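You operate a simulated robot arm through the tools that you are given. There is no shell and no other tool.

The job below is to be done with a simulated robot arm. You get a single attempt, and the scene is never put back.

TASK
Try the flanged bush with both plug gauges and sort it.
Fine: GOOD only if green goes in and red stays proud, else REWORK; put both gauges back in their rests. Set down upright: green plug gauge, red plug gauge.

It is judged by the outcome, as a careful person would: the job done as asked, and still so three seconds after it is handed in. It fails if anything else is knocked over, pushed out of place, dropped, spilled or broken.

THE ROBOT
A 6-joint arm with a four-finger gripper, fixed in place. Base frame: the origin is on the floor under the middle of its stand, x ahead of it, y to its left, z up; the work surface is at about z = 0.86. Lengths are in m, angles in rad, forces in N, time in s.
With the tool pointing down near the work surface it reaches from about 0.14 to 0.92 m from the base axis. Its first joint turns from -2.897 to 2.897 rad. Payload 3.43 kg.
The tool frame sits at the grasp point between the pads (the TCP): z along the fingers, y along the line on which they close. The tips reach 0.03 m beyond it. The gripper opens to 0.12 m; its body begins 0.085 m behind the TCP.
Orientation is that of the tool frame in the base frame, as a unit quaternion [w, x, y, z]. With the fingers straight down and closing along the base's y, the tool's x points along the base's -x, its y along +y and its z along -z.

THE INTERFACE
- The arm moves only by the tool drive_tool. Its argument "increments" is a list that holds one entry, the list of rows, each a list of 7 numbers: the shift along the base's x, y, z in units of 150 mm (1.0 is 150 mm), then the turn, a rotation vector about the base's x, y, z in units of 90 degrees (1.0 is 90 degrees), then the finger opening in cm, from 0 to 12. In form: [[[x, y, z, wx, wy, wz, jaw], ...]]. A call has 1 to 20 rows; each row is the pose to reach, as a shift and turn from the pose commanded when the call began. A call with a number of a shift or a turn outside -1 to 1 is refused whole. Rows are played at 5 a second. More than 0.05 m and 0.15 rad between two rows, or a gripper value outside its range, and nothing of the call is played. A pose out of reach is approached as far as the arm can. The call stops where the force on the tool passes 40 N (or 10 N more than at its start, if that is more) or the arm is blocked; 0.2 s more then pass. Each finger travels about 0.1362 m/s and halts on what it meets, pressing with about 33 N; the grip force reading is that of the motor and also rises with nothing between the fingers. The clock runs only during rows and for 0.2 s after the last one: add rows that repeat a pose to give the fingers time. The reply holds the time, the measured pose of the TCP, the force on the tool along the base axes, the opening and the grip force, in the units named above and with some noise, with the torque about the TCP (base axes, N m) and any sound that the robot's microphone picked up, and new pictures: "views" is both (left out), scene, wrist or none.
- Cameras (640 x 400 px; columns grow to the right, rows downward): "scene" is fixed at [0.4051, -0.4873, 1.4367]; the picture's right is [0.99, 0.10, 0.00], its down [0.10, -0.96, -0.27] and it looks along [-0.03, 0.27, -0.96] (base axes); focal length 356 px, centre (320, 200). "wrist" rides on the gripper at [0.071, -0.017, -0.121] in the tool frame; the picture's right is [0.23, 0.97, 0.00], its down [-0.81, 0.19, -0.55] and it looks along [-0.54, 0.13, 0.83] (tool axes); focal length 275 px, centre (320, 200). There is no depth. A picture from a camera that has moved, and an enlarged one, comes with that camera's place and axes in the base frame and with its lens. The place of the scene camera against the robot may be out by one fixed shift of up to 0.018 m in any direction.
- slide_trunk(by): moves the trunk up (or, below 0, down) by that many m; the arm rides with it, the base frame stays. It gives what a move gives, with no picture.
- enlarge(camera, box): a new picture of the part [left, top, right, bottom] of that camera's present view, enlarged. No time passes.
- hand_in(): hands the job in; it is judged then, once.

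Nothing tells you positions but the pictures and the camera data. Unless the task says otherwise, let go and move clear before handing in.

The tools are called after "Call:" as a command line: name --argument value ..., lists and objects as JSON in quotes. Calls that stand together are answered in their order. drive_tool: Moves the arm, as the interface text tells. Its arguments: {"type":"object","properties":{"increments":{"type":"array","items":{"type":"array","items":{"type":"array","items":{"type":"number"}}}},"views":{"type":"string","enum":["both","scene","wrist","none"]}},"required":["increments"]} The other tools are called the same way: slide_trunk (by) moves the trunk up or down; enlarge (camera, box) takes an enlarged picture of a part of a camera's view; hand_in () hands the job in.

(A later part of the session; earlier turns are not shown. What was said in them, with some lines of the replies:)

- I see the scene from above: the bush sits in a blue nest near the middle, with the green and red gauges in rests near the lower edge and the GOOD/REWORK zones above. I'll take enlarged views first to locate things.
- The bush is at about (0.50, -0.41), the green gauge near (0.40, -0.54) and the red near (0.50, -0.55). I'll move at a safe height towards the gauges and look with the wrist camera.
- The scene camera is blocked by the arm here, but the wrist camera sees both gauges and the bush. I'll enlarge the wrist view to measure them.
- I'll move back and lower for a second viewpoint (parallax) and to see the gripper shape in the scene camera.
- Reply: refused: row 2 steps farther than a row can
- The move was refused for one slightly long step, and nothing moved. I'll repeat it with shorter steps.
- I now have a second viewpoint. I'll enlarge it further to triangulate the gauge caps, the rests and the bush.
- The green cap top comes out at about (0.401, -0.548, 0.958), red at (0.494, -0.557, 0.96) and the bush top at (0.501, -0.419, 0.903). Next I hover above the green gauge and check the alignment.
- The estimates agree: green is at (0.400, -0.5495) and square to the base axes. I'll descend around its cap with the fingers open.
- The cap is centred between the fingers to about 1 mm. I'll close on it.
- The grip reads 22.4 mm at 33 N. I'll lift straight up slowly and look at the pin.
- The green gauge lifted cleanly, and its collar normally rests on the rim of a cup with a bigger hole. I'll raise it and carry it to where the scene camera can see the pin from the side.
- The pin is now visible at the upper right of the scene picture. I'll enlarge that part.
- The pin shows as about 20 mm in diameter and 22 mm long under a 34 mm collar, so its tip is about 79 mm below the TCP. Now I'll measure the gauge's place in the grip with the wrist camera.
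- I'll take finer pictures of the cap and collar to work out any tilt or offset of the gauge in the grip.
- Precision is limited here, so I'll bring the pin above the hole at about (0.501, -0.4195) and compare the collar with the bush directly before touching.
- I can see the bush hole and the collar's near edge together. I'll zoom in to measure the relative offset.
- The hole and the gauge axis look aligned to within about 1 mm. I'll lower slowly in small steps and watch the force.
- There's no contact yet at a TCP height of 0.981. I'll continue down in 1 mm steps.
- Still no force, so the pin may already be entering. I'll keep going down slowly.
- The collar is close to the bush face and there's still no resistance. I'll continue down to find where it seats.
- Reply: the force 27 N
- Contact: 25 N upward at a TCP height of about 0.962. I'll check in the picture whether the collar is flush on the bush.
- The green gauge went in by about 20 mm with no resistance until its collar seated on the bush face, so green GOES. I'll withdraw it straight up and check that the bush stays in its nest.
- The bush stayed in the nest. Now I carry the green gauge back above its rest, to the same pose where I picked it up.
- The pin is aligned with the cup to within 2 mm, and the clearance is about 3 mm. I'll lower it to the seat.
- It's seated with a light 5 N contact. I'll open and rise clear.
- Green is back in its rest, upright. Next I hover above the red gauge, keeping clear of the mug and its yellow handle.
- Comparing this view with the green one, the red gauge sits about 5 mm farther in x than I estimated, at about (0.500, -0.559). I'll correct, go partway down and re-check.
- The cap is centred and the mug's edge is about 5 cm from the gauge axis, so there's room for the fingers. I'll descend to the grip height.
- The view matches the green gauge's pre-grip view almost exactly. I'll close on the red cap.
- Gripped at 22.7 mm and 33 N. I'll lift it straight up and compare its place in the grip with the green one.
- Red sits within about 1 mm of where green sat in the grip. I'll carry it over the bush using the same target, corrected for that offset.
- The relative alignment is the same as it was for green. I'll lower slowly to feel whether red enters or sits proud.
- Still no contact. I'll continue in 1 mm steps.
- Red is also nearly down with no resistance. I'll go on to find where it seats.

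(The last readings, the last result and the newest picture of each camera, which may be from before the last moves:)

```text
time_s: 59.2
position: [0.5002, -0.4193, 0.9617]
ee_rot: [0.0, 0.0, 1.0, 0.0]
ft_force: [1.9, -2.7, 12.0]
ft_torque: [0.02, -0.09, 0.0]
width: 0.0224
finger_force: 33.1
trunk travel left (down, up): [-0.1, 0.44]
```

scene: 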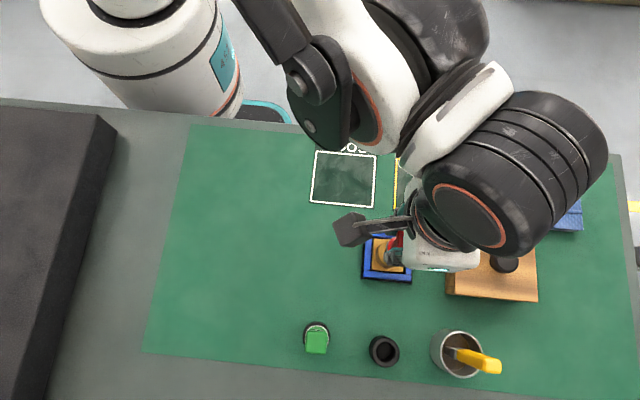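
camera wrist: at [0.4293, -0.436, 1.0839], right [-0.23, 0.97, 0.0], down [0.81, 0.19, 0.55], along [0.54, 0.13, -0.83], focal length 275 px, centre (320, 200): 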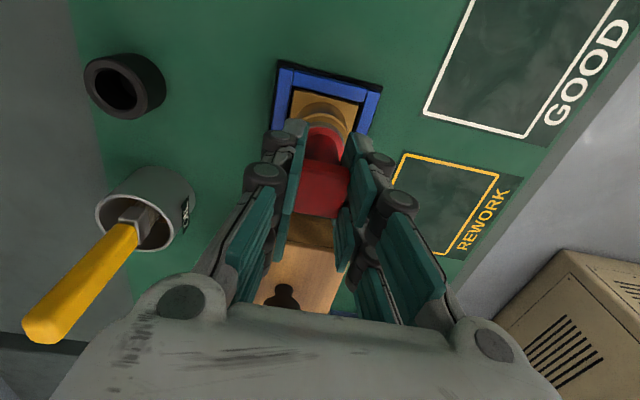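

Red seats at the same height as green (12 N at TCP height 0.9615), so it appears to go fully in as well. I'll withdraw it and inspect its pin in the scene camera to be sure it really has a full-length pin.

Call:
drive_tool --increments '[[[0, 0, 0.02, 0, 0, 0, 1], [0, 0, 0.05, 0, 0, 0, 1], [0, 0, 0.1, 0, 0, 0, 1], [0, 0, 0.16, 0, 0, 0, 1], [0, 0, 0.24, 0, 0, 0, 1], [0, 0, 0.34, 0, 0, 0, 1], [0, 0, 0.46, 0, 0, 0, 1], [0, 0, 0.58, 0, 0, 0, 1], [0, 0, 0.58, 0, 0, 0, 1]]]' --views "wrist"

Call:
drive_tool --increments '[[[0.03, 0.08, 0.15, 0, 0, 0, 1], [0.07, 0.16, 0.3, 0, 0, 0, 1], [0.12, 0.26, 0.45, 0, 0, 0, 1], [0.17, 0.36, 0.6, 0, 0, 0, 1], [0.22, 0.46, 0.75, 0, 0, 0, 1], [0.28, 0.56, 0.88, 0, 0, 0, 1], [0.34, 0.66, 0.97, 0, 0, 0, 1], [0.394, 0.797, 1.0, 0, 0, 0, 1], [0.394, 0.797, 1.0, 0, 0, 0, 1]]]' --views "none"

Call:
drive_tool --increments '[[[0, 0, 0.15, 0, 0, 0, 1], [0, 0, 0.343, 0, 0, 0, 1], [0, 0, 0.343, 0, 0, 0, 1]]]' --views "both"

Call:
enlarge --camera "scene" --box '[505, 35, 585, 95]'

Call:
enlarge --camera "scene" --box '[340, 220, 440, 290]'

```text
time_s: 61.2
position: [0.4997, -0.4192, 1.0487]
ee_rot: [0.001, 0.001, 1.0, -0.001]
ft_force: [0.3, 0.7, -0.8]
ft_torque: [0.03, -0.01, -0.03]
width: 0.0225
finger_force: 32.7
trunk travel left (down, up): [-0.1, 0.44]
camera wrist: at [0.4294, -0.4361, 1.1704], right [-0.23, 0.97, 0.0], down [0.81, 0.19, 0.55], along [0.54, 0.13, -0.83], focal length 275 px, centre (320, 200)
```

wrist: 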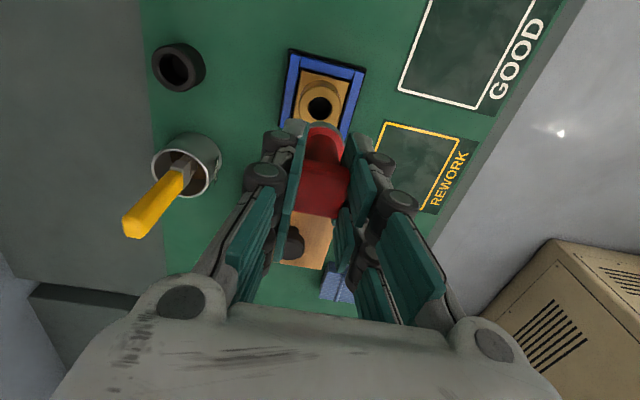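

```text
time_s: 63.2
position: [0.5589, -0.2998, 1.1999]
ee_rot: [0.0, 0.001, 1.0, -0.001]
ft_force: [0.5, -0.3, -1.3]
ft_torque: [-0.01, 0.03, -0.03]
width: 0.0224
finger_force: 34.0
trunk travel left (down, up): [-0.1, 0.44]
```

```text
time_s: 64.0
position: [0.5588, -0.3003, 1.2508]
ee_rot: [0.001, 0.0, 1.0, 0.0]
ft_force: [0.6, 0.2, -0.7]
ft_torque: [0.01, -0.01, 0.02]
width: 0.0222
finger_force: 33.3
trunk travel left (down, up): [-0.1, 0.44]
camera wrist: at [0.4886, -0.3161, 1.3723], right [-0.23, 0.97, 0.0], down [0.81, 0.19, 0.55], along [0.54, 0.13, -0.83], focal length 275 px, centre (320, 200)
```

scene: 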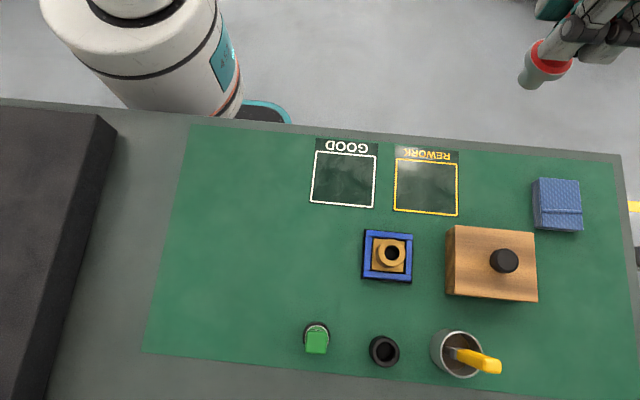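
wrist: 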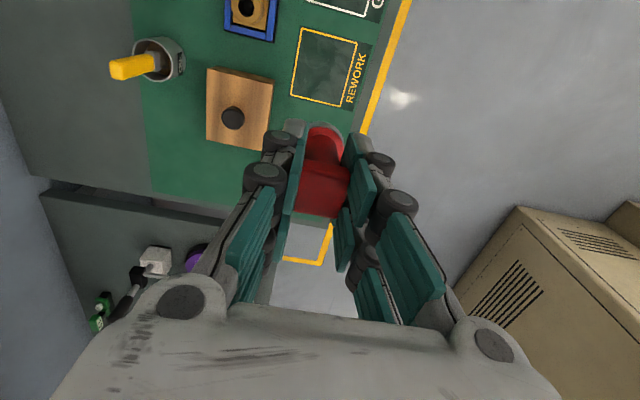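

```text
6.67 times, centred on (545, 65) of scene
camera zoom: at [0.4051, -0.4873, 1.4367], right [0.99, 0.1, 0.0], down [0.1, -0.96, -0.27], along [-0.03, 0.27, -0.96], focal length 2375 px, centre (-1180, 1100)
```

zoom: 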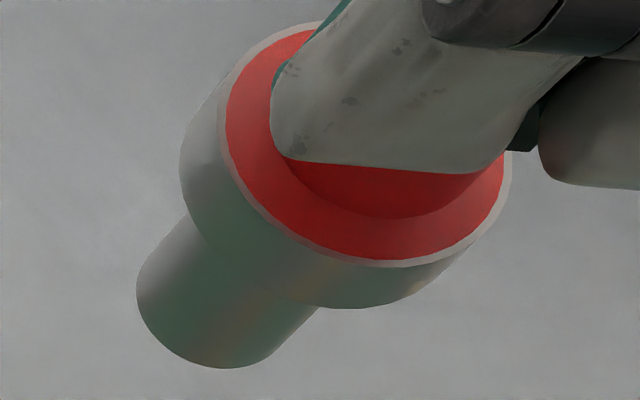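

```text
5.71 times, centred on (390, 255) of scene
camera zoom: at [0.4051, -0.4873, 1.4367], right [0.99, 0.1, 0.0], down [0.1, -0.96, -0.27], along [-0.03, 0.27, -0.96], focal length 2036 px, centre (-80, -114)
```

zoom: 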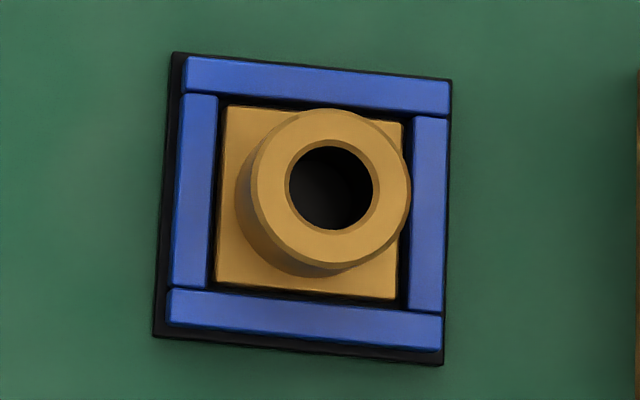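

The red pin is full length (about 22 mm), the same as green's. Red therefore went fully in when it should have stayed proud, so the bush's bore is oversize and the bush is REWORK. First I return the red gauge to its rest.

Call:
drive_tool --increments '[[[-0.05, -0.12, -0.05, 0, 0, 0, 1], [-0.1, -0.24, -0.1, 0, 0, 0, 1], [-0.15, -0.36, -0.15, 0, 0, 0, 1], [-0.2, -0.48, -0.2, 0, 0, 0, 1], [-0.26, -0.6, -0.26, 0, 0, 0, 1], [-0.32, -0.72, -0.32, 0, 0, 0, 1], [-0.37, -0.82, -0.37, 0, 0, 0, 1], [-0.398, -0.9, -0.4, 0, 0, 0, 1], [-0.398, -0.9, -0.4, 0, 0, 0, 1]]]' --views "none"

Call:
drive_tool --increments '[[[0, -0.15, -0.05, 0, 0, 0, 1], [0, -0.3, -0.12, 0, 0, 0, 1], [0, -0.45, -0.2, 0, 0, 0, 1], [0, -0.6, -0.3, 0, 0, 0, 1], [0, -0.73, -0.42, 0, 0, 0, 1], [0, -0.829, -0.55, 0, 0, 0, 1], [0, -0.829, -0.7, 0, 0, 0, 1], [0, -0.829, -0.85, 0, 0, 0, 1], [0, -0.829, -0.93, 0, 0, 0, 1], [0, -0.829, -0.93, 0, 0, 0, 1]]]' --views "wrist"

Call:
enlarge --camera "wrist" --box '[270, 60, 380, 160]'

```text
time_s: 66.0
position: [0.4998, -0.4361, 1.1886]
ee_rot: [0.001, 0.001, 1.0, 0.001]
ft_force: [0.4, -0.3, -2.2]
ft_torque: [0.05, 0.01, 0.0]
width: 0.0224
finger_force: 33.5
trunk travel left (down, up): [-0.1, 0.44]
```

```text
time_s: 68.2
position: [0.4996, -0.5614, 1.0492]
ee_rot: [0.0, 0.0, 1.0, 0.0]
ft_force: [0.2, -0.9, -0.8]
ft_torque: [-0.01, -0.02, 0.0]
width: 0.0223
finger_force: 33.1
trunk travel left (down, up): [-0.1, 0.44]
camera wrist: at [0.4287, -0.5757, 1.1717], right [-0.23, 0.97, 0.0], down [0.81, 0.19, 0.55], along [0.54, 0.13, -0.83], focal length 275 px, centre (320, 200)
```

wrist: 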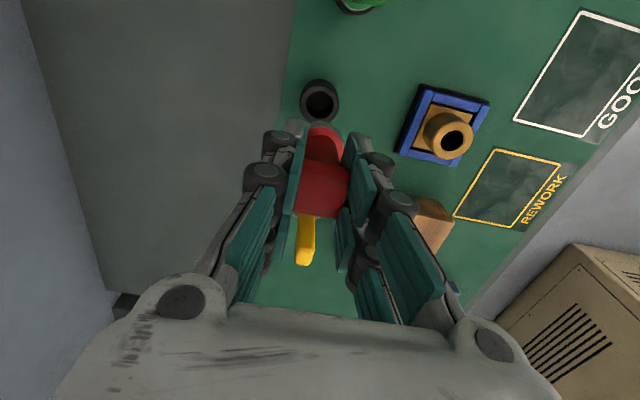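

```text
4.00 times, centred on (325, 110) of wrist
camera zoom: at [0.4287, -0.5757, 1.1717], right [-0.23, 0.97, 0.0], down [0.81, 0.19, 0.55], along [0.54, 0.13, -0.83], focal length 1101 px, centre (300, 560)
```

zoom: 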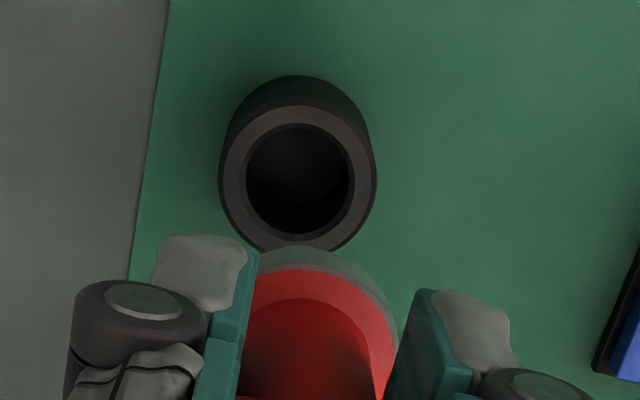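

Aligned the same way as for green. I'll lower red into its rest and release.

Call:
drive_tool --increments '[[[0, 0, -0.1, 0, 0, 0, 1], [0, 0, -0.2, 0, 0, 0, 1], [0, 0, -0.3, 0, 0, 0, 1], [0, 0, -0.39, 0, 0, 0, 1], [0, 0, -0.46, 0, 0, 0, 1], [0, 0, -0.53, 0, 0, 0, 1], [0, 0, -0.58, 0, 0, 0, 1], [0, 0, -0.62, 0, 0, 0, 1], [0, 0, -0.645, 0, 0, 0, 1], [0, 0, -0.657, 0, 0, 0, 1], [0, 0, -0.664, 0, 0, 0, 1], [0, 0, -0.67, 0, 0, 0, 1], [0, 0, -0.67, 0, 0, 0, 1]]]' --views "wrist"

```text
time_s: 71.0
position: [0.4991, -0.56, 0.9491]
ee_rot: [0.0, 0.0, 1.0, 0.0]
ft_force: [-0.7, -0.3, -1.1]
ft_torque: [0.01, 0.02, 0.05]
width: 0.0223
finger_force: 33.2
trunk travel left (down, up): [-0.1, 0.44]
camera wrist: at [0.4287, -0.5758, 1.0715], right [-0.23, 0.97, 0.0], down [0.81, 0.19, 0.55], along [0.54, 0.13, -0.83], focal length 275 px, centre (320, 200)
```

wrist: 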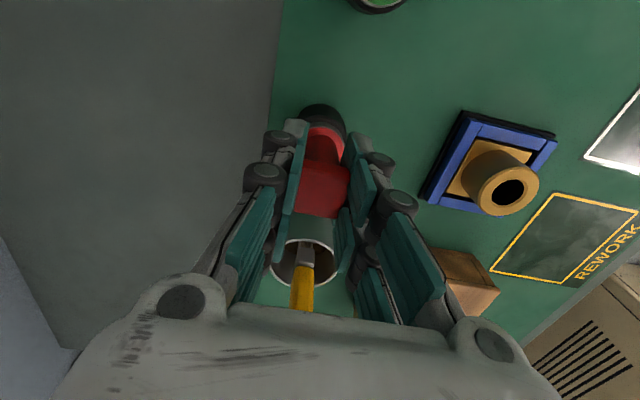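

Not quite touching yet. I'll go a fraction lower.

Call:
drive_tool --increments '[[[0, 0, -0.003, 0, 0, 0, 1], [0, 0, -0.005, 0, 0, 0, 1], [0, 0, -0.005, 0, 0, 0, 1]]]' --views "none"

```text
time_s: 71.8
position: [0.499, -0.56, 0.9492]
ee_rot: [0.0, 0.0, 1.0, 0.0]
ft_force: [1.4, -0.1, 3.1]
ft_torque: [0.06, -0.1, -0.02]
width: 0.0222
finger_force: 32.8
trunk travel left (down, up): [-0.1, 0.44]
```

Seated with a light contact. I'll open and rise.

Call:
drive_tool --increments '[[[0, 0, 0, 0, 0, 0, 2.6], [0, 0, 0, 0, 0, 0, 4], [0, 0, 0, 0, 0, 0, 7], [0, 0, 0, 0, 0, 0, 10], [0, 0, 0, 0, 0, 0, 12], [0, 0, 0, 0, 0, 0, 12]]]' --views "wrist"

Call:
drive_tool --increments '[[[0, 0, 0.1, 0, 0, 0, 12], [0, 0, 0.25, 0, 0, 0, 12], [0, 0, 0.4, 0, 0, 0, 12], [0, 0, 0.55, 0, 0, 0, 12], [0, 0, 0.75, 0, 0, 0, 12], [0, 0, 0.9, 0, 0, 0, 12], [0, 0, 0.9, 0, 0, 0, 12]]]' --views "wrist"

```text
time_s: 73.2
position: [0.4991, -0.5594, 0.9486]
ee_rot: [0.0, -0.001, 1.0, 0.0]
ft_force: [-1.0, -0.1, 0.6]
ft_torque: [0.01, -0.04, 0.0]
width: 0.1202
finger_force: 0.1
trunk travel left (down, up): [-0.1, 0.44]
camera wrist: at [0.4285, -0.5759, 1.0706], right [-0.23, 0.97, 0.0], down [0.81, 0.19, 0.55], along [0.54, 0.13, -0.83], focal length 275 px, centre (320, 200)
```

wrist: 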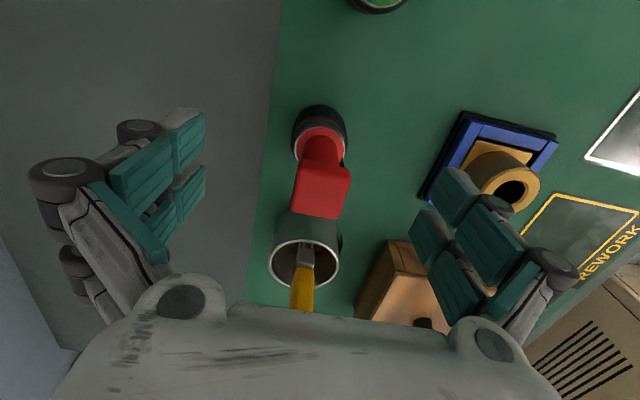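

```text
time_s: 74.8
position: [0.4993, -0.559, 1.085]
ee_rot: [0.0, 0.001, 1.0, 0.0]
ft_force: [-0.2, -1.1, 0.2]
ft_torque: [0.02, 0.01, 0.01]
width: 0.1204
finger_force: 0.1
trunk travel left (down, up): [-0.1, 0.44]
camera wrist: at [0.4287, -0.5757, 1.2056], right [-0.23, 0.97, 0.0], down [0.81, 0.19, 0.55], along [0.54, 0.13, -0.83], focal length 275 px, centre (320, 200)
```

wrist: 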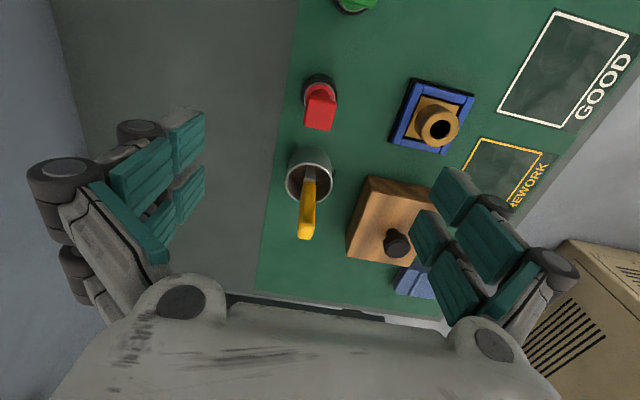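

Both gauges are back in their rests. Next I move above the bush to pick it up for the REWORK square, whose centre is near (0.563, -0.295).

Call:
drive_tool --increments '[[[0, 0.12, 0, 0, 0, 0, 12], [0, 0.27, 0, 0, 0, 0, 12], [0.004, 0.42, 0, 0, 0, 0, 12], [0.008, 0.57, 0, 0, 0, 0, 12], [0.008, 0.72, 0, 0, 0, 0, 12], [0.008, 0.85, -0.1, 0, 0, 0, 12], [0.008, 0.933, -0.25, 0, 0, 0, 12], [0.008, 0.933, -0.4, 0, 0, 0, 12], [0.008, 0.933, -0.568, 0, 0, 0, 12], [0.008, 0.933, -0.568, 0, 0, 0, 12]]]' --views "both"

Call:
enlarge --camera "wrist" --box '[200, 60, 440, 260]'

Call:
enlarge --camera "scene" --box '[280, 300, 440, 380]'

```text
time_s: 77.0
position: [0.5018, -0.4199, 0.9991]
ee_rot: [0.0, -0.001, 1.0, 0.0]
ft_force: [-0.2, -1.0, -0.4]
ft_torque: [0.02, 0.01, -0.03]
width: 0.1202
finger_force: 0.0
trunk travel left (down, up): [-0.1, 0.44]
camera wrist: at [0.4302, -0.4361, 1.1201], right [-0.23, 0.97, 0.0], down [0.81, 0.19, 0.55], along [0.54, 0.13, -0.83], focal length 275 px, centre (320, 200)
```

scene: 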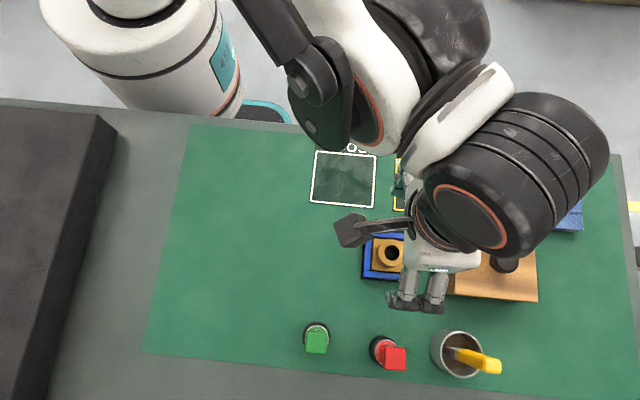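
wrist: 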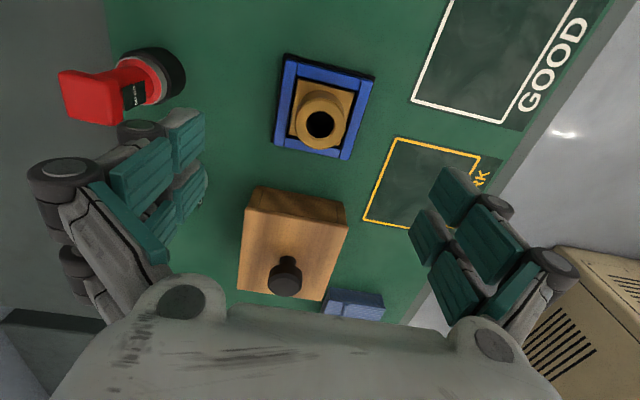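

```text
2.00 times, centred on (320, 160) of wrist
camera zoom: at [0.4302, -0.4361, 1.1201], right [-0.23, 0.97, 0.0], down [0.81, 0.19, 0.55], along [0.54, 0.13, -0.83], focal length 551 px, centre (320, 280)
```

zoom: 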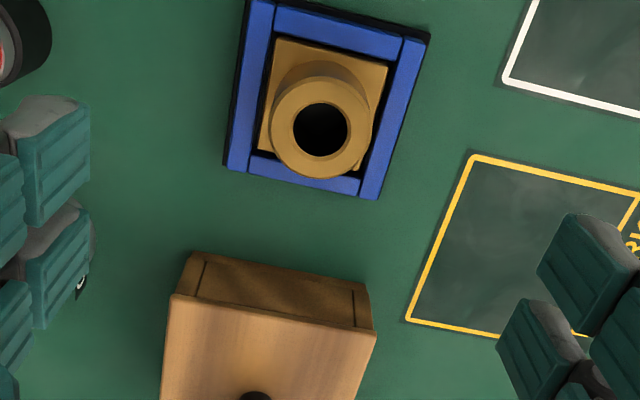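

```text
4.00 times, centred on (360, 340) of scene
camera zoom: at [0.4051, -0.4873, 1.4367], right [0.99, 0.1, 0.0], down [0.1, -0.96, -0.27], along [-0.03, 0.27, -0.96], focal length 1425 px, centre (160, -360)
```

zoom: 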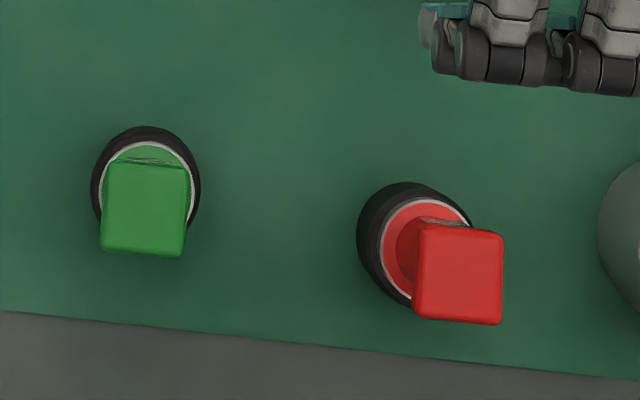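

Both gauges stand properly in their rests and the bush is centred under the TCP. I'll narrow the fingers to 7 cm to stay clear of the red gauge and descend around the bush's barrel.

Call:
drive_tool --increments '[[[0, 0, 0, 0, 0, 0, 9], [0, 0, 0, 0, 0, 0, 7], [0, 0, 0, 0, 0, 0, 7], [0, 0, -0.1, 0, 0, 0, 7], [0, 0, -0.2, 0, 0, 0, 7], [0, 0, -0.3, 0, 0, 0, 7], [0, 0, -0.4, 0, 0, 0, 7], [0, 0, -0.48, 0, 0, 0, 7], [0, 0, -0.54, 0, 0, 0, 7], [0, 0, -0.58, 0, 0, 0, 7], [0, 0, -0.587, 0, 0, 0, 7], [0, 0, -0.587, 0, 0, 0, 7]]]' --views "both"

Call:
enlarge --camera "wrist" --box '[200, 80, 440, 260]'

Call:
enlarge --camera "scene" --box '[340, 210, 440, 310]'

```text
time_s: 79.6
position: [0.5005, -0.4206, 0.9121]
ee_rot: [0.0, -0.001, 1.0, 0.0]
ft_force: [-0.6, 0.3, 0.0]
ft_torque: [0.02, 0.0, -0.01]
width: 0.0699
finger_force: 0.1
trunk travel left (down, up): [-0.1, 0.44]
camera wrist: at [0.4299, -0.4359, 1.0323], right [-0.23, 0.97, 0.0], down [0.81, 0.19, 0.55], along [0.54, 0.13, -0.83], focal length 275 px, centre (320, 200)
```

scene: 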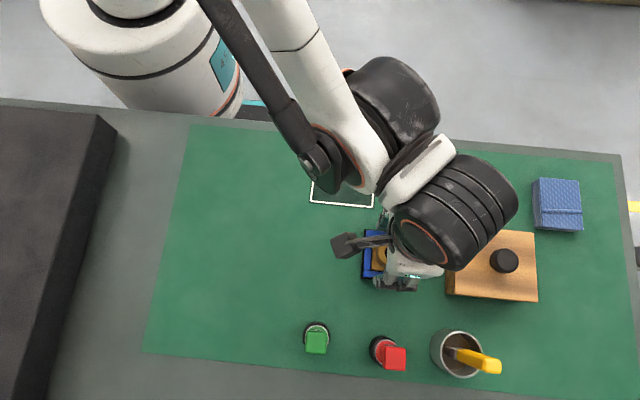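
wrist: 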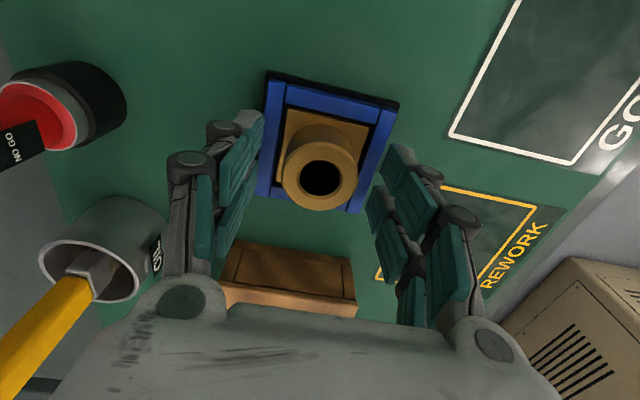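

```text
2.22 times, centred on (320, 170) of wrist
camera zoom: at [0.4299, -0.4359, 1.0323], right [-0.23, 0.97, 0.0], down [0.81, 0.19, 0.55], along [0.54, 0.13, -0.83], focal length 612 px, centre (320, 267)
```

zoom: 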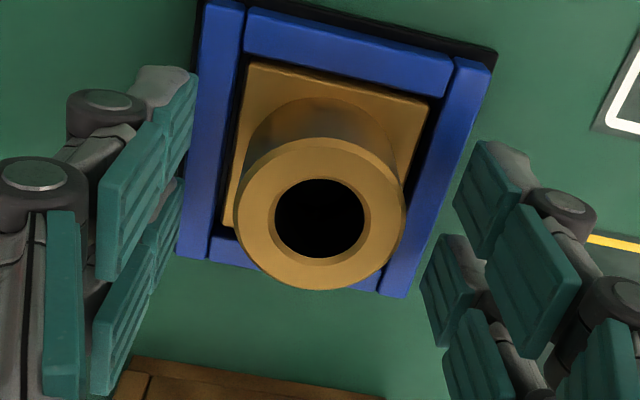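

```text
4.00 times, centred on (390, 260) of scene
camera zoom: at [0.4051, -0.4873, 1.4367], right [0.99, 0.1, 0.0], down [0.1, -0.96, -0.27], along [-0.03, 0.27, -0.96], focal length 1425 px, centre (40, -40)
```

zoom: 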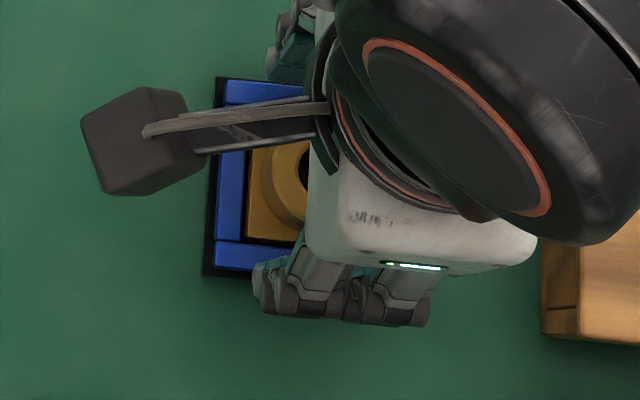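

The fingers straddle the barrel and are centred to about 1 mm. I'll close on it.

Call:
drive_tool --increments '[[[0, 0, 0, 0, 0, 0, 6], [0, 0, 0, 0, 0, 0, 5], [0, 0, 0, 0, 0, 0, 4.4], [0, 0, 0, 0, 0, 0, 4], [0, 0, 0, 0, 0, 0, 3.5], [0, 0, 0, 0, 0, 0, 2.5], [0, 0, 0, 0, 0, 0, 2.5], [0, 0, 0, 0, 0, 0, 2.5]]]' --views "wrist"

Call:
enlarge --camera "wrist" --box '[200, 80, 440, 260]'

```text
time_s: 81.4
position: [0.5005, -0.4196, 0.9113]
ee_rot: [0.0, 0.0, 1.0, 0.0]
ft_force: [0.6, -0.5, 1.9]
ft_torque: [-0.01, -0.01, 0.01]
width: 0.0416
finger_force: 33.3
trunk travel left (down, up): [-0.1, 0.44]
camera wrist: at [0.4299, -0.436, 1.0324], right [-0.23, 0.97, 0.0], down [0.81, 0.19, 0.55], along [0.54, 0.13, -0.83], focal length 275 px, centre (320, 200)
```

wrist: 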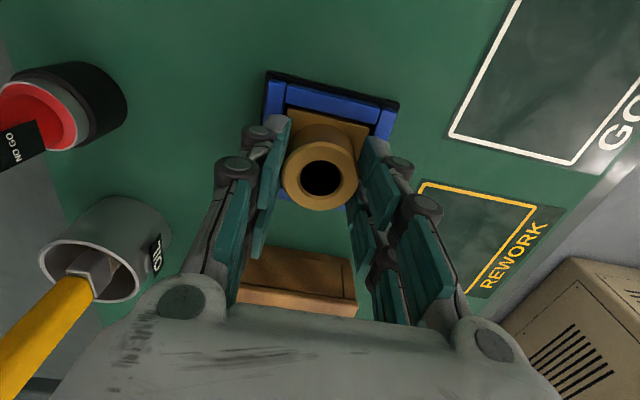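

```text
2.22 times, centred on (320, 170) of wrist
camera zoom: at [0.4299, -0.436, 1.0324], right [-0.23, 0.97, 0.0], down [0.81, 0.19, 0.55], along [0.54, 0.13, -0.83], focal length 612 px, centre (320, 267)
```

zoom: 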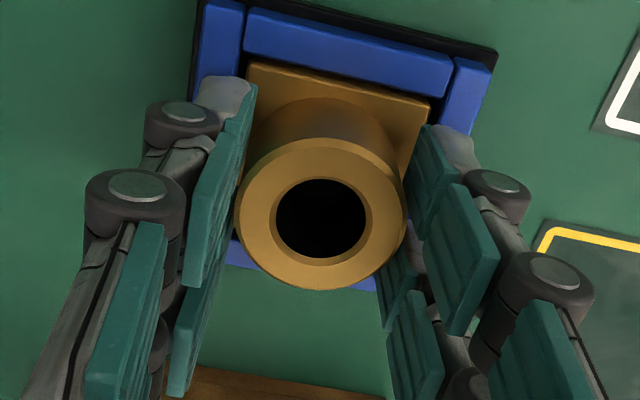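

Gripped at 41.6 mm. I'll lift it slowly straight out of the nest.

Call:
drive_tool --increments '[[[0, 0, 0.02, 0, 0, 0, 2.5], [0, 0, 0.05, 0, 0, 0, 2.5], [0, 0, 0.09, 0, 0, 0, 2.5], [0, 0, 0.14, 0, 0, 0, 2.5], [0, 0, 0.2, 0, 0, 0, 2.5], [0, 0, 0.28, 0, 0, 0, 2.5], [0, 0, 0.38, 0, 0, 0, 2.5], [0, 0, 0.5, 0, 0, 0, 2.5], [0, 0, 0.6, 0, 0, 0, 2.5], [0, 0, 0.6, 0, 0, 0, 2.5]]]' --views "both"

Call:
enlarge --camera "wrist" --box '[200, 40, 440, 260]'

```text
time_s: 83.6
position: [0.5009, -0.4185, 1.0019]
ee_rot: [0.0, 0.001, 1.0, 0.0]
ft_force: [-0.1, -0.1, -2.7]
ft_torque: [-0.02, 0.01, -0.02]
width: 0.0416
finger_force: 32.7
trunk travel left (down, up): [-0.1, 0.44]
camera wrist: at [0.43, -0.4351, 1.1223], right [-0.23, 0.97, 0.0], down [0.81, 0.19, 0.55], along [0.54, 0.13, -0.83], focal length 275 px, centre (320, 200)
```

scene: 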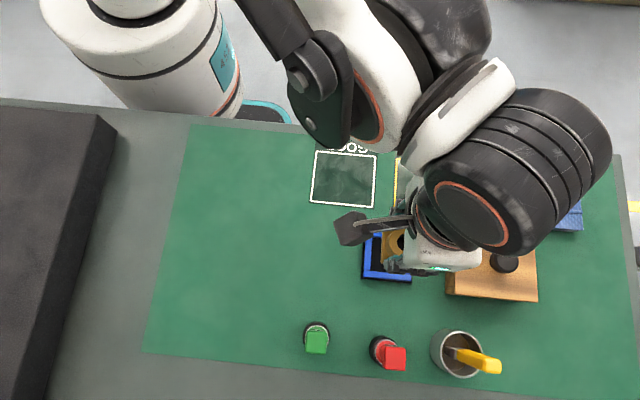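
wrist: 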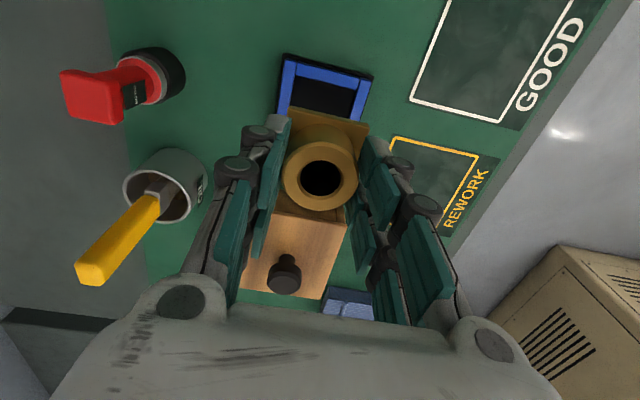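

```text
1.82 times, centred on (320, 150) of wrist
camera zoom: at [0.43, -0.4351, 1.1223], right [-0.23, 0.97, 0.0], down [0.81, 0.19, 0.55], along [0.54, 0.13, -0.83], focal length 500 px, centre (320, 291)
```

zoom: 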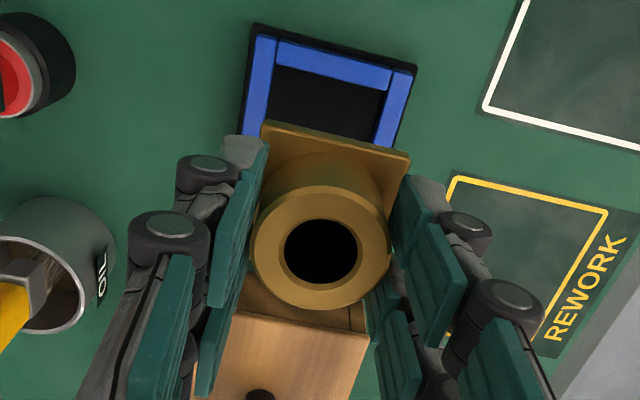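

The bush is out and the nest stayed in place. I'll carry it to the REWORK square, aiming at about (0.553, -0.285) to stay clear of the wooden box.

Call:
drive_tool --increments '[[[0.04, 0.1, 0.1, 0, 0, 0, 2.5], [0.09, 0.23, 0.1, 0, 0, 0, 2.5], [0.14, 0.36, 0.1, 0, 0, 0, 2.5], [0.19, 0.49, 0.1, 0, 0, 0, 2.5], [0.24, 0.62, 0.1, 0, 0, 0, 2.5], [0.29, 0.75, 0.1, 0, 0, 0, 2.5], [0.33, 0.85, 0.05, 0, 0, 0, 2.5], [0.347, 0.895, 0, 0, 0, 0, 2.5], [0.347, 0.895, 0, 0, 0, 0, 2.5]]]' --views "both"

Call:
enlarge --camera "wrist" --box '[200, 40, 440, 260]'

Call:
enlarge --camera "scene" --box '[360, 100, 560, 300]'

```text
time_s: 85.6
position: [0.5531, -0.2858, 1.0021]
ee_rot: [0.0, 0.001, 1.0, 0.0]
ft_force: [0.2, 0.1, -3.8]
ft_torque: [-0.03, 0.0, 0.01]
width: 0.0418
finger_force: 32.8
trunk travel left (down, up): [-0.1, 0.44]
camera wrist: at [0.4822, -0.3019, 1.1225], right [-0.23, 0.97, 0.0], down [0.81, 0.19, 0.55], along [0.54, 0.13, -0.83], focal length 275 px, centre (320, 200)
```

scene: 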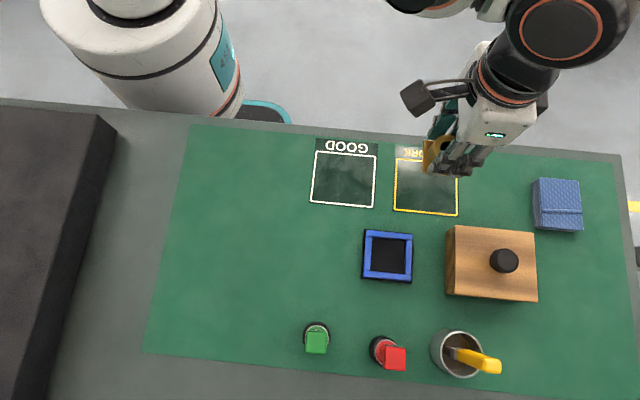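
wrist: 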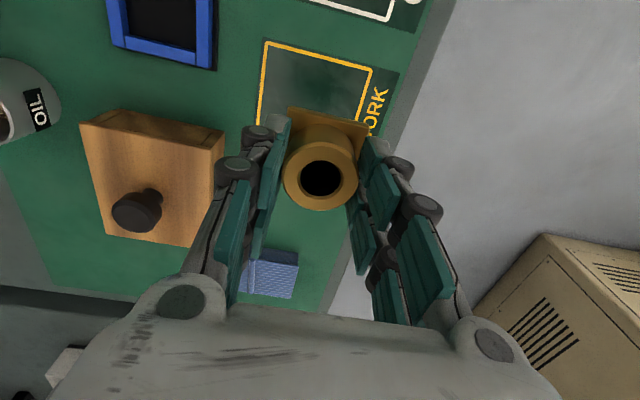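

```text
1.82 times, centred on (320, 150) of wrist
camera zoom: at [0.4822, -0.3019, 1.1225], right [-0.23, 0.97, 0.0], down [0.81, 0.19, 0.55], along [0.54, 0.13, -0.83], focal length 500 px, centre (320, 291)
```

zoom: 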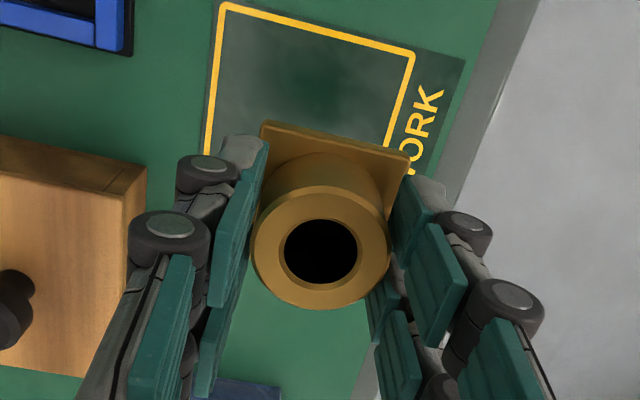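

```text
2.00 times, centred on (460, 200) of scene
camera zoom: at [0.4051, -0.4873, 1.4367], right [0.99, 0.1, 0.0], down [0.1, -0.96, -0.27], along [-0.03, 0.27, -0.96], focal length 712 px, centre (40, 200)
```

zoom: 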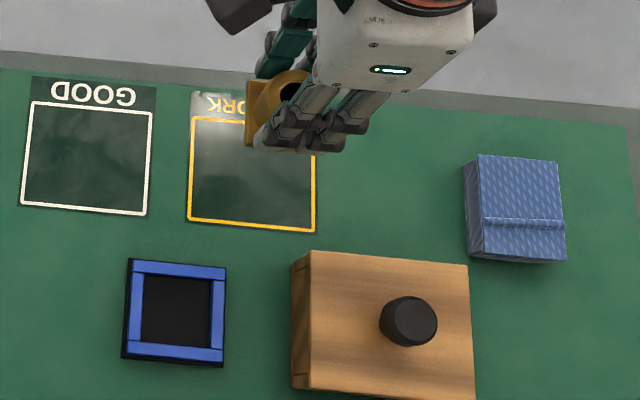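

The bush is inside the REWORK outline. I'll nudge 5 mm nearer the centre and lower it to just above the table.

Call:
drive_tool --increments '[[[0.02, -0.033, -0.05, 0, 0, 0, 2.5], [0.02, -0.033, -0.15, 0, 0, 0, 2.5], [0.02, -0.033, -0.25, 0, 0, 0, 2.5], [0.02, -0.033, -0.34, 0, 0, 0, 2.5], [0.02, -0.033, -0.42, 0, 0, 0, 2.5], [0.02, -0.033, -0.48, 0, 0, 0, 2.5], [0.02, -0.033, -0.52, 0, 0, 0, 2.5], [0.02, -0.033, -0.55, 0, 0, 0, 2.5], [0.02, -0.033, -0.55, 0, 0, 0, 2.5]]]' --views "both"

Call:
enlarge --camera "scene" --box '[360, 120, 520, 240]'

```text
time_s: 87.6
position: [0.5564, -0.2905, 0.9185]
ee_rot: [0.001, 0.0, 1.0, 0.0]
ft_force: [0.3, 0.4, -3.3]
ft_torque: [-0.01, 0.05, 0.0]
width: 0.0416
finger_force: 32.7
trunk travel left (down, up): [-0.1, 0.44]
camera wrist: at [0.4853, -0.3063, 1.0397], right [-0.23, 0.97, 0.0], down [0.81, 0.19, 0.55], along [0.54, 0.13, -0.83], focal length 275 px, centre (320, 200)
```

scene: 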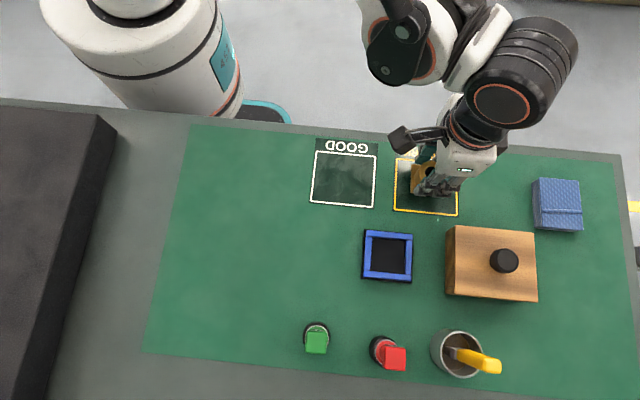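
wrist: 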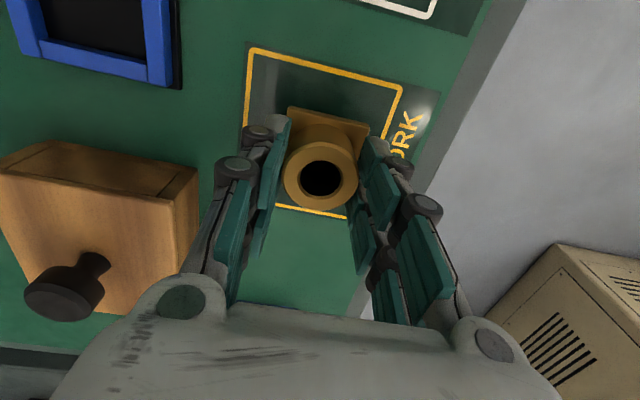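

```text
3.33 times, centred on (440, 180) of scene
camera zoom: at [0.4051, -0.4873, 1.4367], right [0.99, 0.1, 0.0], down [0.1, -0.96, -0.27], along [-0.03, 0.27, -0.96], focal length 1188 px, centre (-80, 267)
```

zoom: 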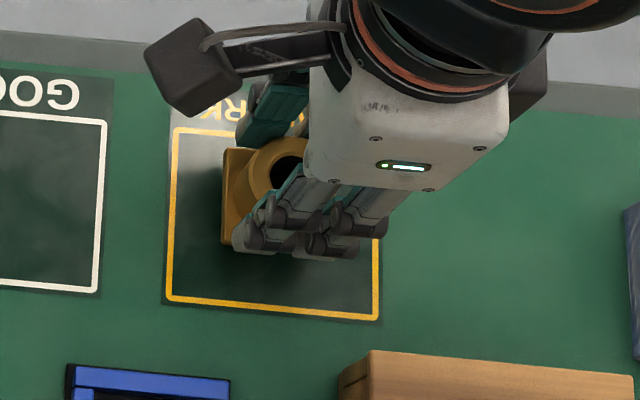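

It's well inside the square. I'll lower in small steps until it touches the table.

Call:
drive_tool --increments '[[[0, 0, -0.01, 0, 0, 0, 2.5], [0, 0, -0.02, 0, 0, 0, 2.5], [0, 0, -0.03, 0, 0, 0, 2.5], [0, 0, -0.037, 0, 0, 0, 2.5], [0, 0, -0.037, 0, 0, 0, 2.5]]]' --views "none"

```text
time_s: 88.8
position: [0.5556, -0.2901, 0.913]
ee_rot: [0.0, 0.0, 1.0, 0.0]
ft_force: [0.3, 1.0, -2.8]
ft_torque: [-0.02, 0.02, -0.02]
width: 0.0414
finger_force: 32.7
trunk travel left (down, up): [-0.1, 0.44]
```

Call:
drive_tool --increments '[[[0, 0, -0.005, 0, 0, 0, 2.5], [0, 0, -0.01, 0, 0, 0, 2.5], [0, 0, -0.013, 0, 0, 0, 2.5], [0, 0, -0.013, 0, 0, 0, 2.5]]]' --views "none"

```text
time_s: 89.8
position: [0.5556, -0.2896, 0.911]
ee_rot: [0.0, -0.001, 1.0, 0.0]
ft_force: [0.5, -0.3, -2.1]
ft_torque: [0.01, 0.03, 0.03]
width: 0.0417
finger_force: 32.8
trunk travel left (down, up): [-0.1, 0.44]
```

Call:
drive_tool --increments '[[[0, 0, -0.004, 0, 0, 0, 2.5], [0, 0, -0.007, 0, 0, 0, 2.5], [0, 0, -0.007, 0, 0, 0, 2.5]]]' --views "none"

```text
time_s: 90.6
position: [0.5548, -0.2901, 0.9101]
ee_rot: [0.0, 0.0, 1.0, 0.0]
ft_force: [-0.9, -0.7, -3.5]
ft_torque: [0.0, 0.0, 0.02]
width: 0.0413
finger_force: 32.9
trunk travel left (down, up): [-0.1, 0.44]
```

Call:
drive_tool --increments '[[[0, 0, -0.004, 0, 0, 0, 2.5], [0, 0, -0.007, 0, 0, 0, 2.5], [0, 0, -0.007, 0, 0, 0, 2.5]]]' --views "none"

```text
time_s: 91.4
position: [0.5565, -0.2892, 0.9099]
ee_rot: [0.0, 0.0, 1.0, 0.001]
ft_force: [0.2, -0.1, -3.0]
ft_torque: [-0.02, -0.01, 0.0]
width: 0.0415
finger_force: 32.5
trunk travel left (down, up): [-0.1, 0.44]
```

Call:
drive_tool --increments '[[[0, 0, -0.004, 0, 0, 0, 2.5], [0, 0, -0.007, 0, 0, 0, 2.5], [0, 0, -0.007, 0, 0, 0, 2.5]]]' --views "none"

```text
time_s: 92.2
position: [0.5553, -0.29, 0.9097]
ee_rot: [0.0, 0.0, 1.0, 0.0]
ft_force: [-0.3, -0.1, -2.4]
ft_torque: [0.03, 0.02, -0.02]
width: 0.0416
finger_force: 33.0
trunk travel left (down, up): [-0.1, 0.44]
```

Call:
drive_tool --increments '[[[0, 0, -0.004, 0, 0, 0, 2.5], [0, 0, -0.007, 0, 0, 0, 2.5], [0, 0, -0.007, 0, 0, 0, 2.5]]]' --views "wrist"

Call:
enlarge --camera "wrist" --box '[240, 80, 380, 220]'

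```text
time_s: 93.0
position: [0.5567, -0.2893, 0.907]
ee_rot: [0.0, 0.0, 1.0, 0.0]
ft_force: [-0.1, -0.4, -2.3]
ft_torque: [-0.01, -0.03, 0.03]
width: 0.0417
finger_force: 32.6
trunk travel left (down, up): [-0.1, 0.44]
camera wrist: at [0.4854, -0.3064, 1.0281], right [-0.23, 0.97, 0.0], down [0.81, 0.19, 0.55], along [0.54, 0.13, -0.83], focal length 275 px, centre (320, 200)
```

wrist: 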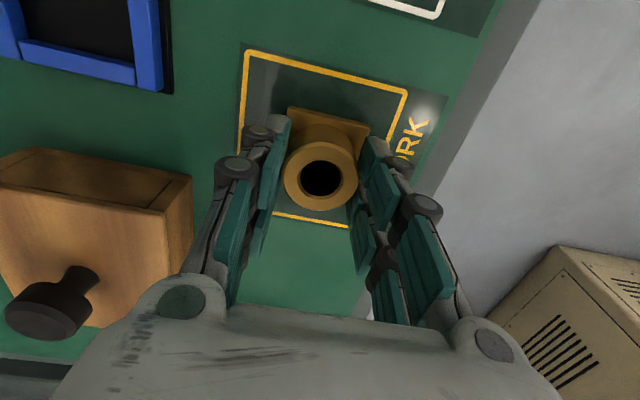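

```text
2.86 times, centred on (310, 150) of wrist
camera zoom: at [0.4854, -0.3064, 1.0281], right [-0.23, 0.97, 0.0], down [0.81, 0.19, 0.55], along [0.54, 0.13, -0.83], focal length 786 px, centre (349, 343)
```

zoom: 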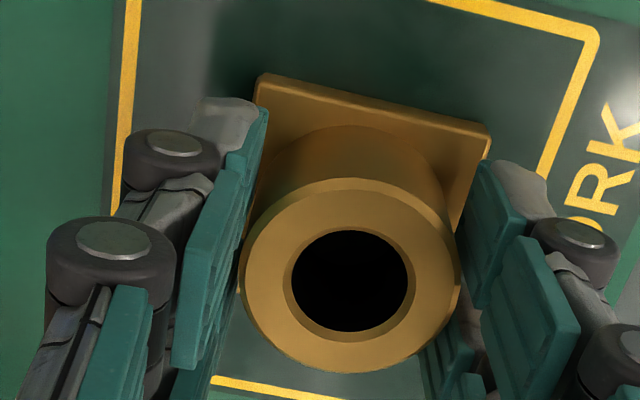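

Call:
drive_tool --increments '[[[0, 0, -0.004, 0, 0, 0, 2.5], [0, 0, -0.007, 0, 0, 0, 2.5], [0, 0, -0.007, 0, 0, 0, 2.5]]]' --views "none"

```text
time_s: 93.8
position: [0.5558, -0.2898, 0.9066]
ee_rot: [-0.001, 0.0, 1.0, 0.0]
ft_force: [0.1, -1.0, -3.1]
ft_torque: [-0.02, 0.0, 0.0]
width: 0.0416
finger_force: 33.4
trunk travel left (down, up): [-0.1, 0.44]
```

Call:
drive_tool --increments '[[[0, 0, -0.004, 0, 0, 0, 2.5], [0, 0, -0.007, 0, 0, 0, 2.5], [0, 0, -0.007, 0, 0, 0, 2.5]]]' --views "none"

```text
time_s: 94.6
position: [0.5557, -0.2898, 0.9052]
ee_rot: [0.0, 0.0, 1.0, 0.001]
ft_force: [3.1, -0.6, 5.7]
ft_torque: [0.02, 0.0, -0.02]
width: 0.0417
finger_force: 32.9
trunk travel left (down, up): [-0.1, 0.44]
```

The bush has touched the table (about 8 N). I'll open only to 6 cm so the fingers stay clear of the wooden box, then rise straight up.

Call:
drive_tool --increments '[[[0, 0, 0, 0, 0, 0, 4.4], [0, 0, 0, 0, 0, 0, 5], [0, 0, 0, 0, 0, 0, 5.6], [0, 0, 0, 0, 0, 0, 6], [0, 0, 0, 0, 0, 0, 6]]]' --views "wrist"

Call:
drive_tool --increments '[[[0, 0, 0.04, 0, 0, 0, 6], [0, 0, 0.1, 0, 0, 0, 6], [0, 0, 0.2, 0, 0, 0, 6], [0, 0, 0.35, 0, 0, 0, 6], [0, 0, 0.55, 0, 0, 0, 6], [0, 0, 0.75, 0, 0, 0, 6], [0, 0, 0.95, 0, 0, 0, 6], [0, 0, 0.95, 0, 0, 0, 6]]]' --views "both"

```text
time_s: 95.8
position: [0.5566, -0.2903, 0.9052]
ee_rot: [0.0, 0.001, 1.0, 0.0]
ft_force: [-0.3, -0.4, -0.2]
ft_torque: [0.01, 0.04, 0.04]
width: 0.0603
finger_force: 0.1
trunk travel left (down, up): [-0.1, 0.44]
camera wrist: at [0.485, -0.3065, 1.0262], right [-0.23, 0.97, 0.0], down [0.81, 0.19, 0.55], along [0.54, 0.13, -0.83], focal length 275 px, centre (320, 200)
```

wrist: 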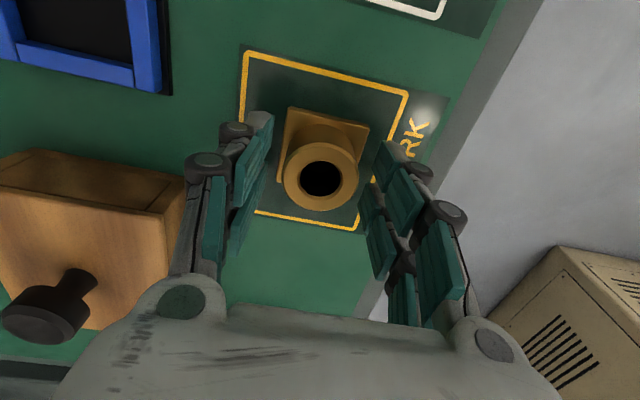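

```text
time_s: 97.6
position: [0.5569, -0.2911, 1.049]
ee_rot: [0.0, 0.0, 1.0, 0.0]
ft_force: [-0.1, 0.2, 0.7]
ft_torque: [0.0, -0.03, 0.0]
width: 0.0602
finger_force: 0.1
trunk travel left (down, up): [-0.1, 0.44]
camera wrist: at [0.4846, -0.3063, 1.169], right [-0.23, 0.97, 0.0], down [0.81, 0.19, 0.55], along [0.54, 0.13, -0.83], focal length 275 px, centre (320, 200)
```

scene: 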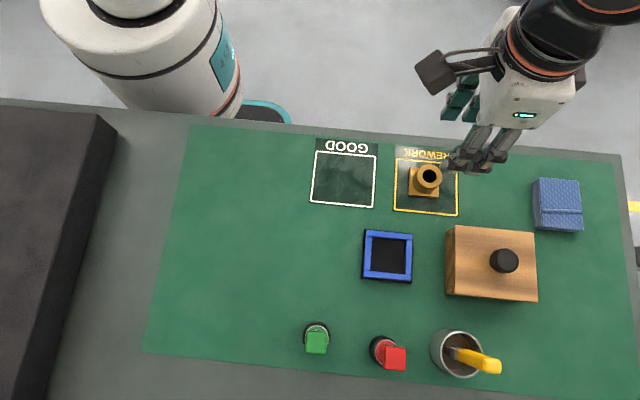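
wrist: 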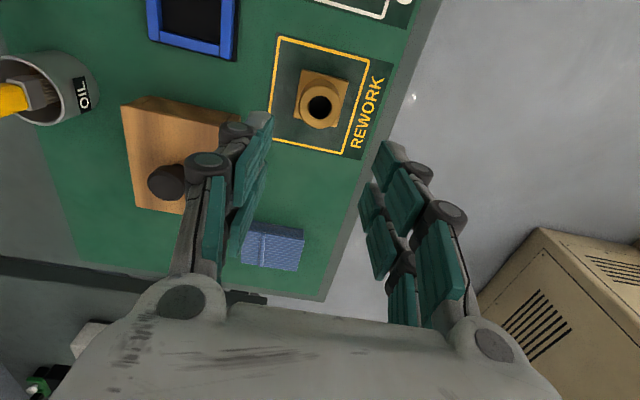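

The bush stands upright inside the REWORK square. I'll raise the arm clear and do a last check of everything.

Call:
drive_tool --increments '[[[0, 0, 0.2, 0, 0, 0, 6], [0, 0.05, 0.4, 0, 0, 0, 6], [0, 0.1, 0.6, 0, 0, 0, 6], [0, 0.15, 0.75, 0, 0, 0, 6], [0, 0.15, 0.75, 0, 0, 0, 6]]]' --views "scene"

Call:
enlarge --camera "scene" --box '[300, 120, 540, 270]'

Call:
enlarge --camera "scene" --box '[280, 300, 520, 400]'

```text
time_s: 98.8
position: [0.5561, -0.2677, 1.1608]
ee_rot: [0.0, 0.0, 1.0, -0.001]
ft_force: [-0.3, -0.5, 0.7]
ft_torque: [-0.03, 0.0, 0.02]
width: 0.06
finger_force: 0.0
trunk travel left (down, up): [-0.1, 0.44]
```

scene: 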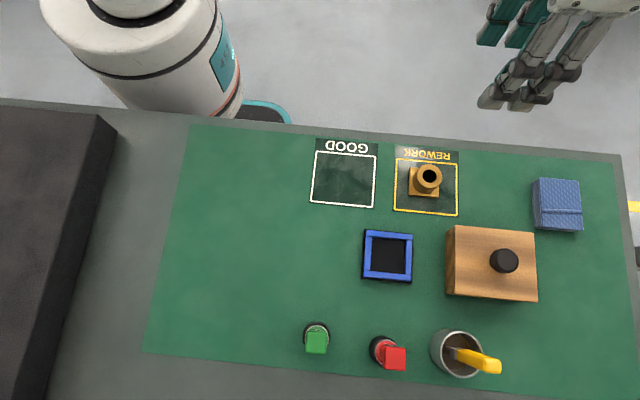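

```text
2.67 times, centred on (420, 195) of scene
camera zoom: at [0.4051, -0.4873, 1.4367], right [0.99, 0.1, 0.0], down [0.1, -0.96, -0.27], along [-0.03, 0.27, -0.96], focal length 950 px, centre (53, 213)
```

zoom: 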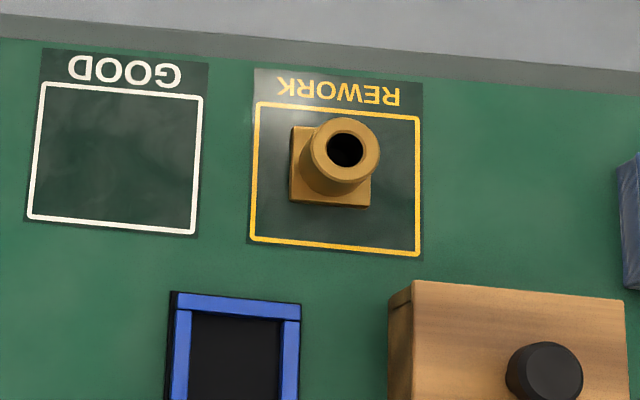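

```text
2.67 times, centred on (400, 350) of scene
camera zoom: at [0.4051, -0.4873, 1.4367], right [0.99, 0.1, 0.0], down [0.1, -0.96, -0.27], along [-0.03, 0.27, -0.96], focal length 950 px, centre (107, -200)
```

zoom: 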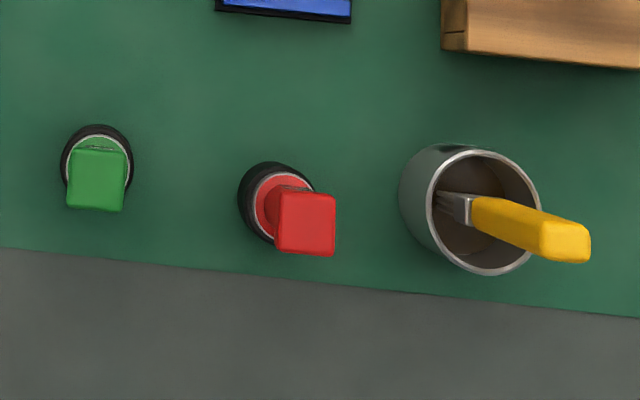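

The bush stands upright fully inside the REWORK square. Both gauges are upright in their rests, nothing else has moved, and the arm is clear, so I'm handing the job in.

Call:
hand_in

```text
The job is handed in.
```

I tried the flanged bush with both gauges and sorted it as REWORK, because the red gauge went in when it should have stayed proud.

- **Green gauge:** it went in with no resistance until its collar seated on the bush.
- **Red gauge:** it did the same and seated at the same height. I checked afterwards that its pin is the same length as green's.

The bush is upright inside the REWORK square, and both gauges are upright in their rests. In the last pictures nothing else had moved, and the arm was clear when I handed in. I haven't been given the result of the judging.
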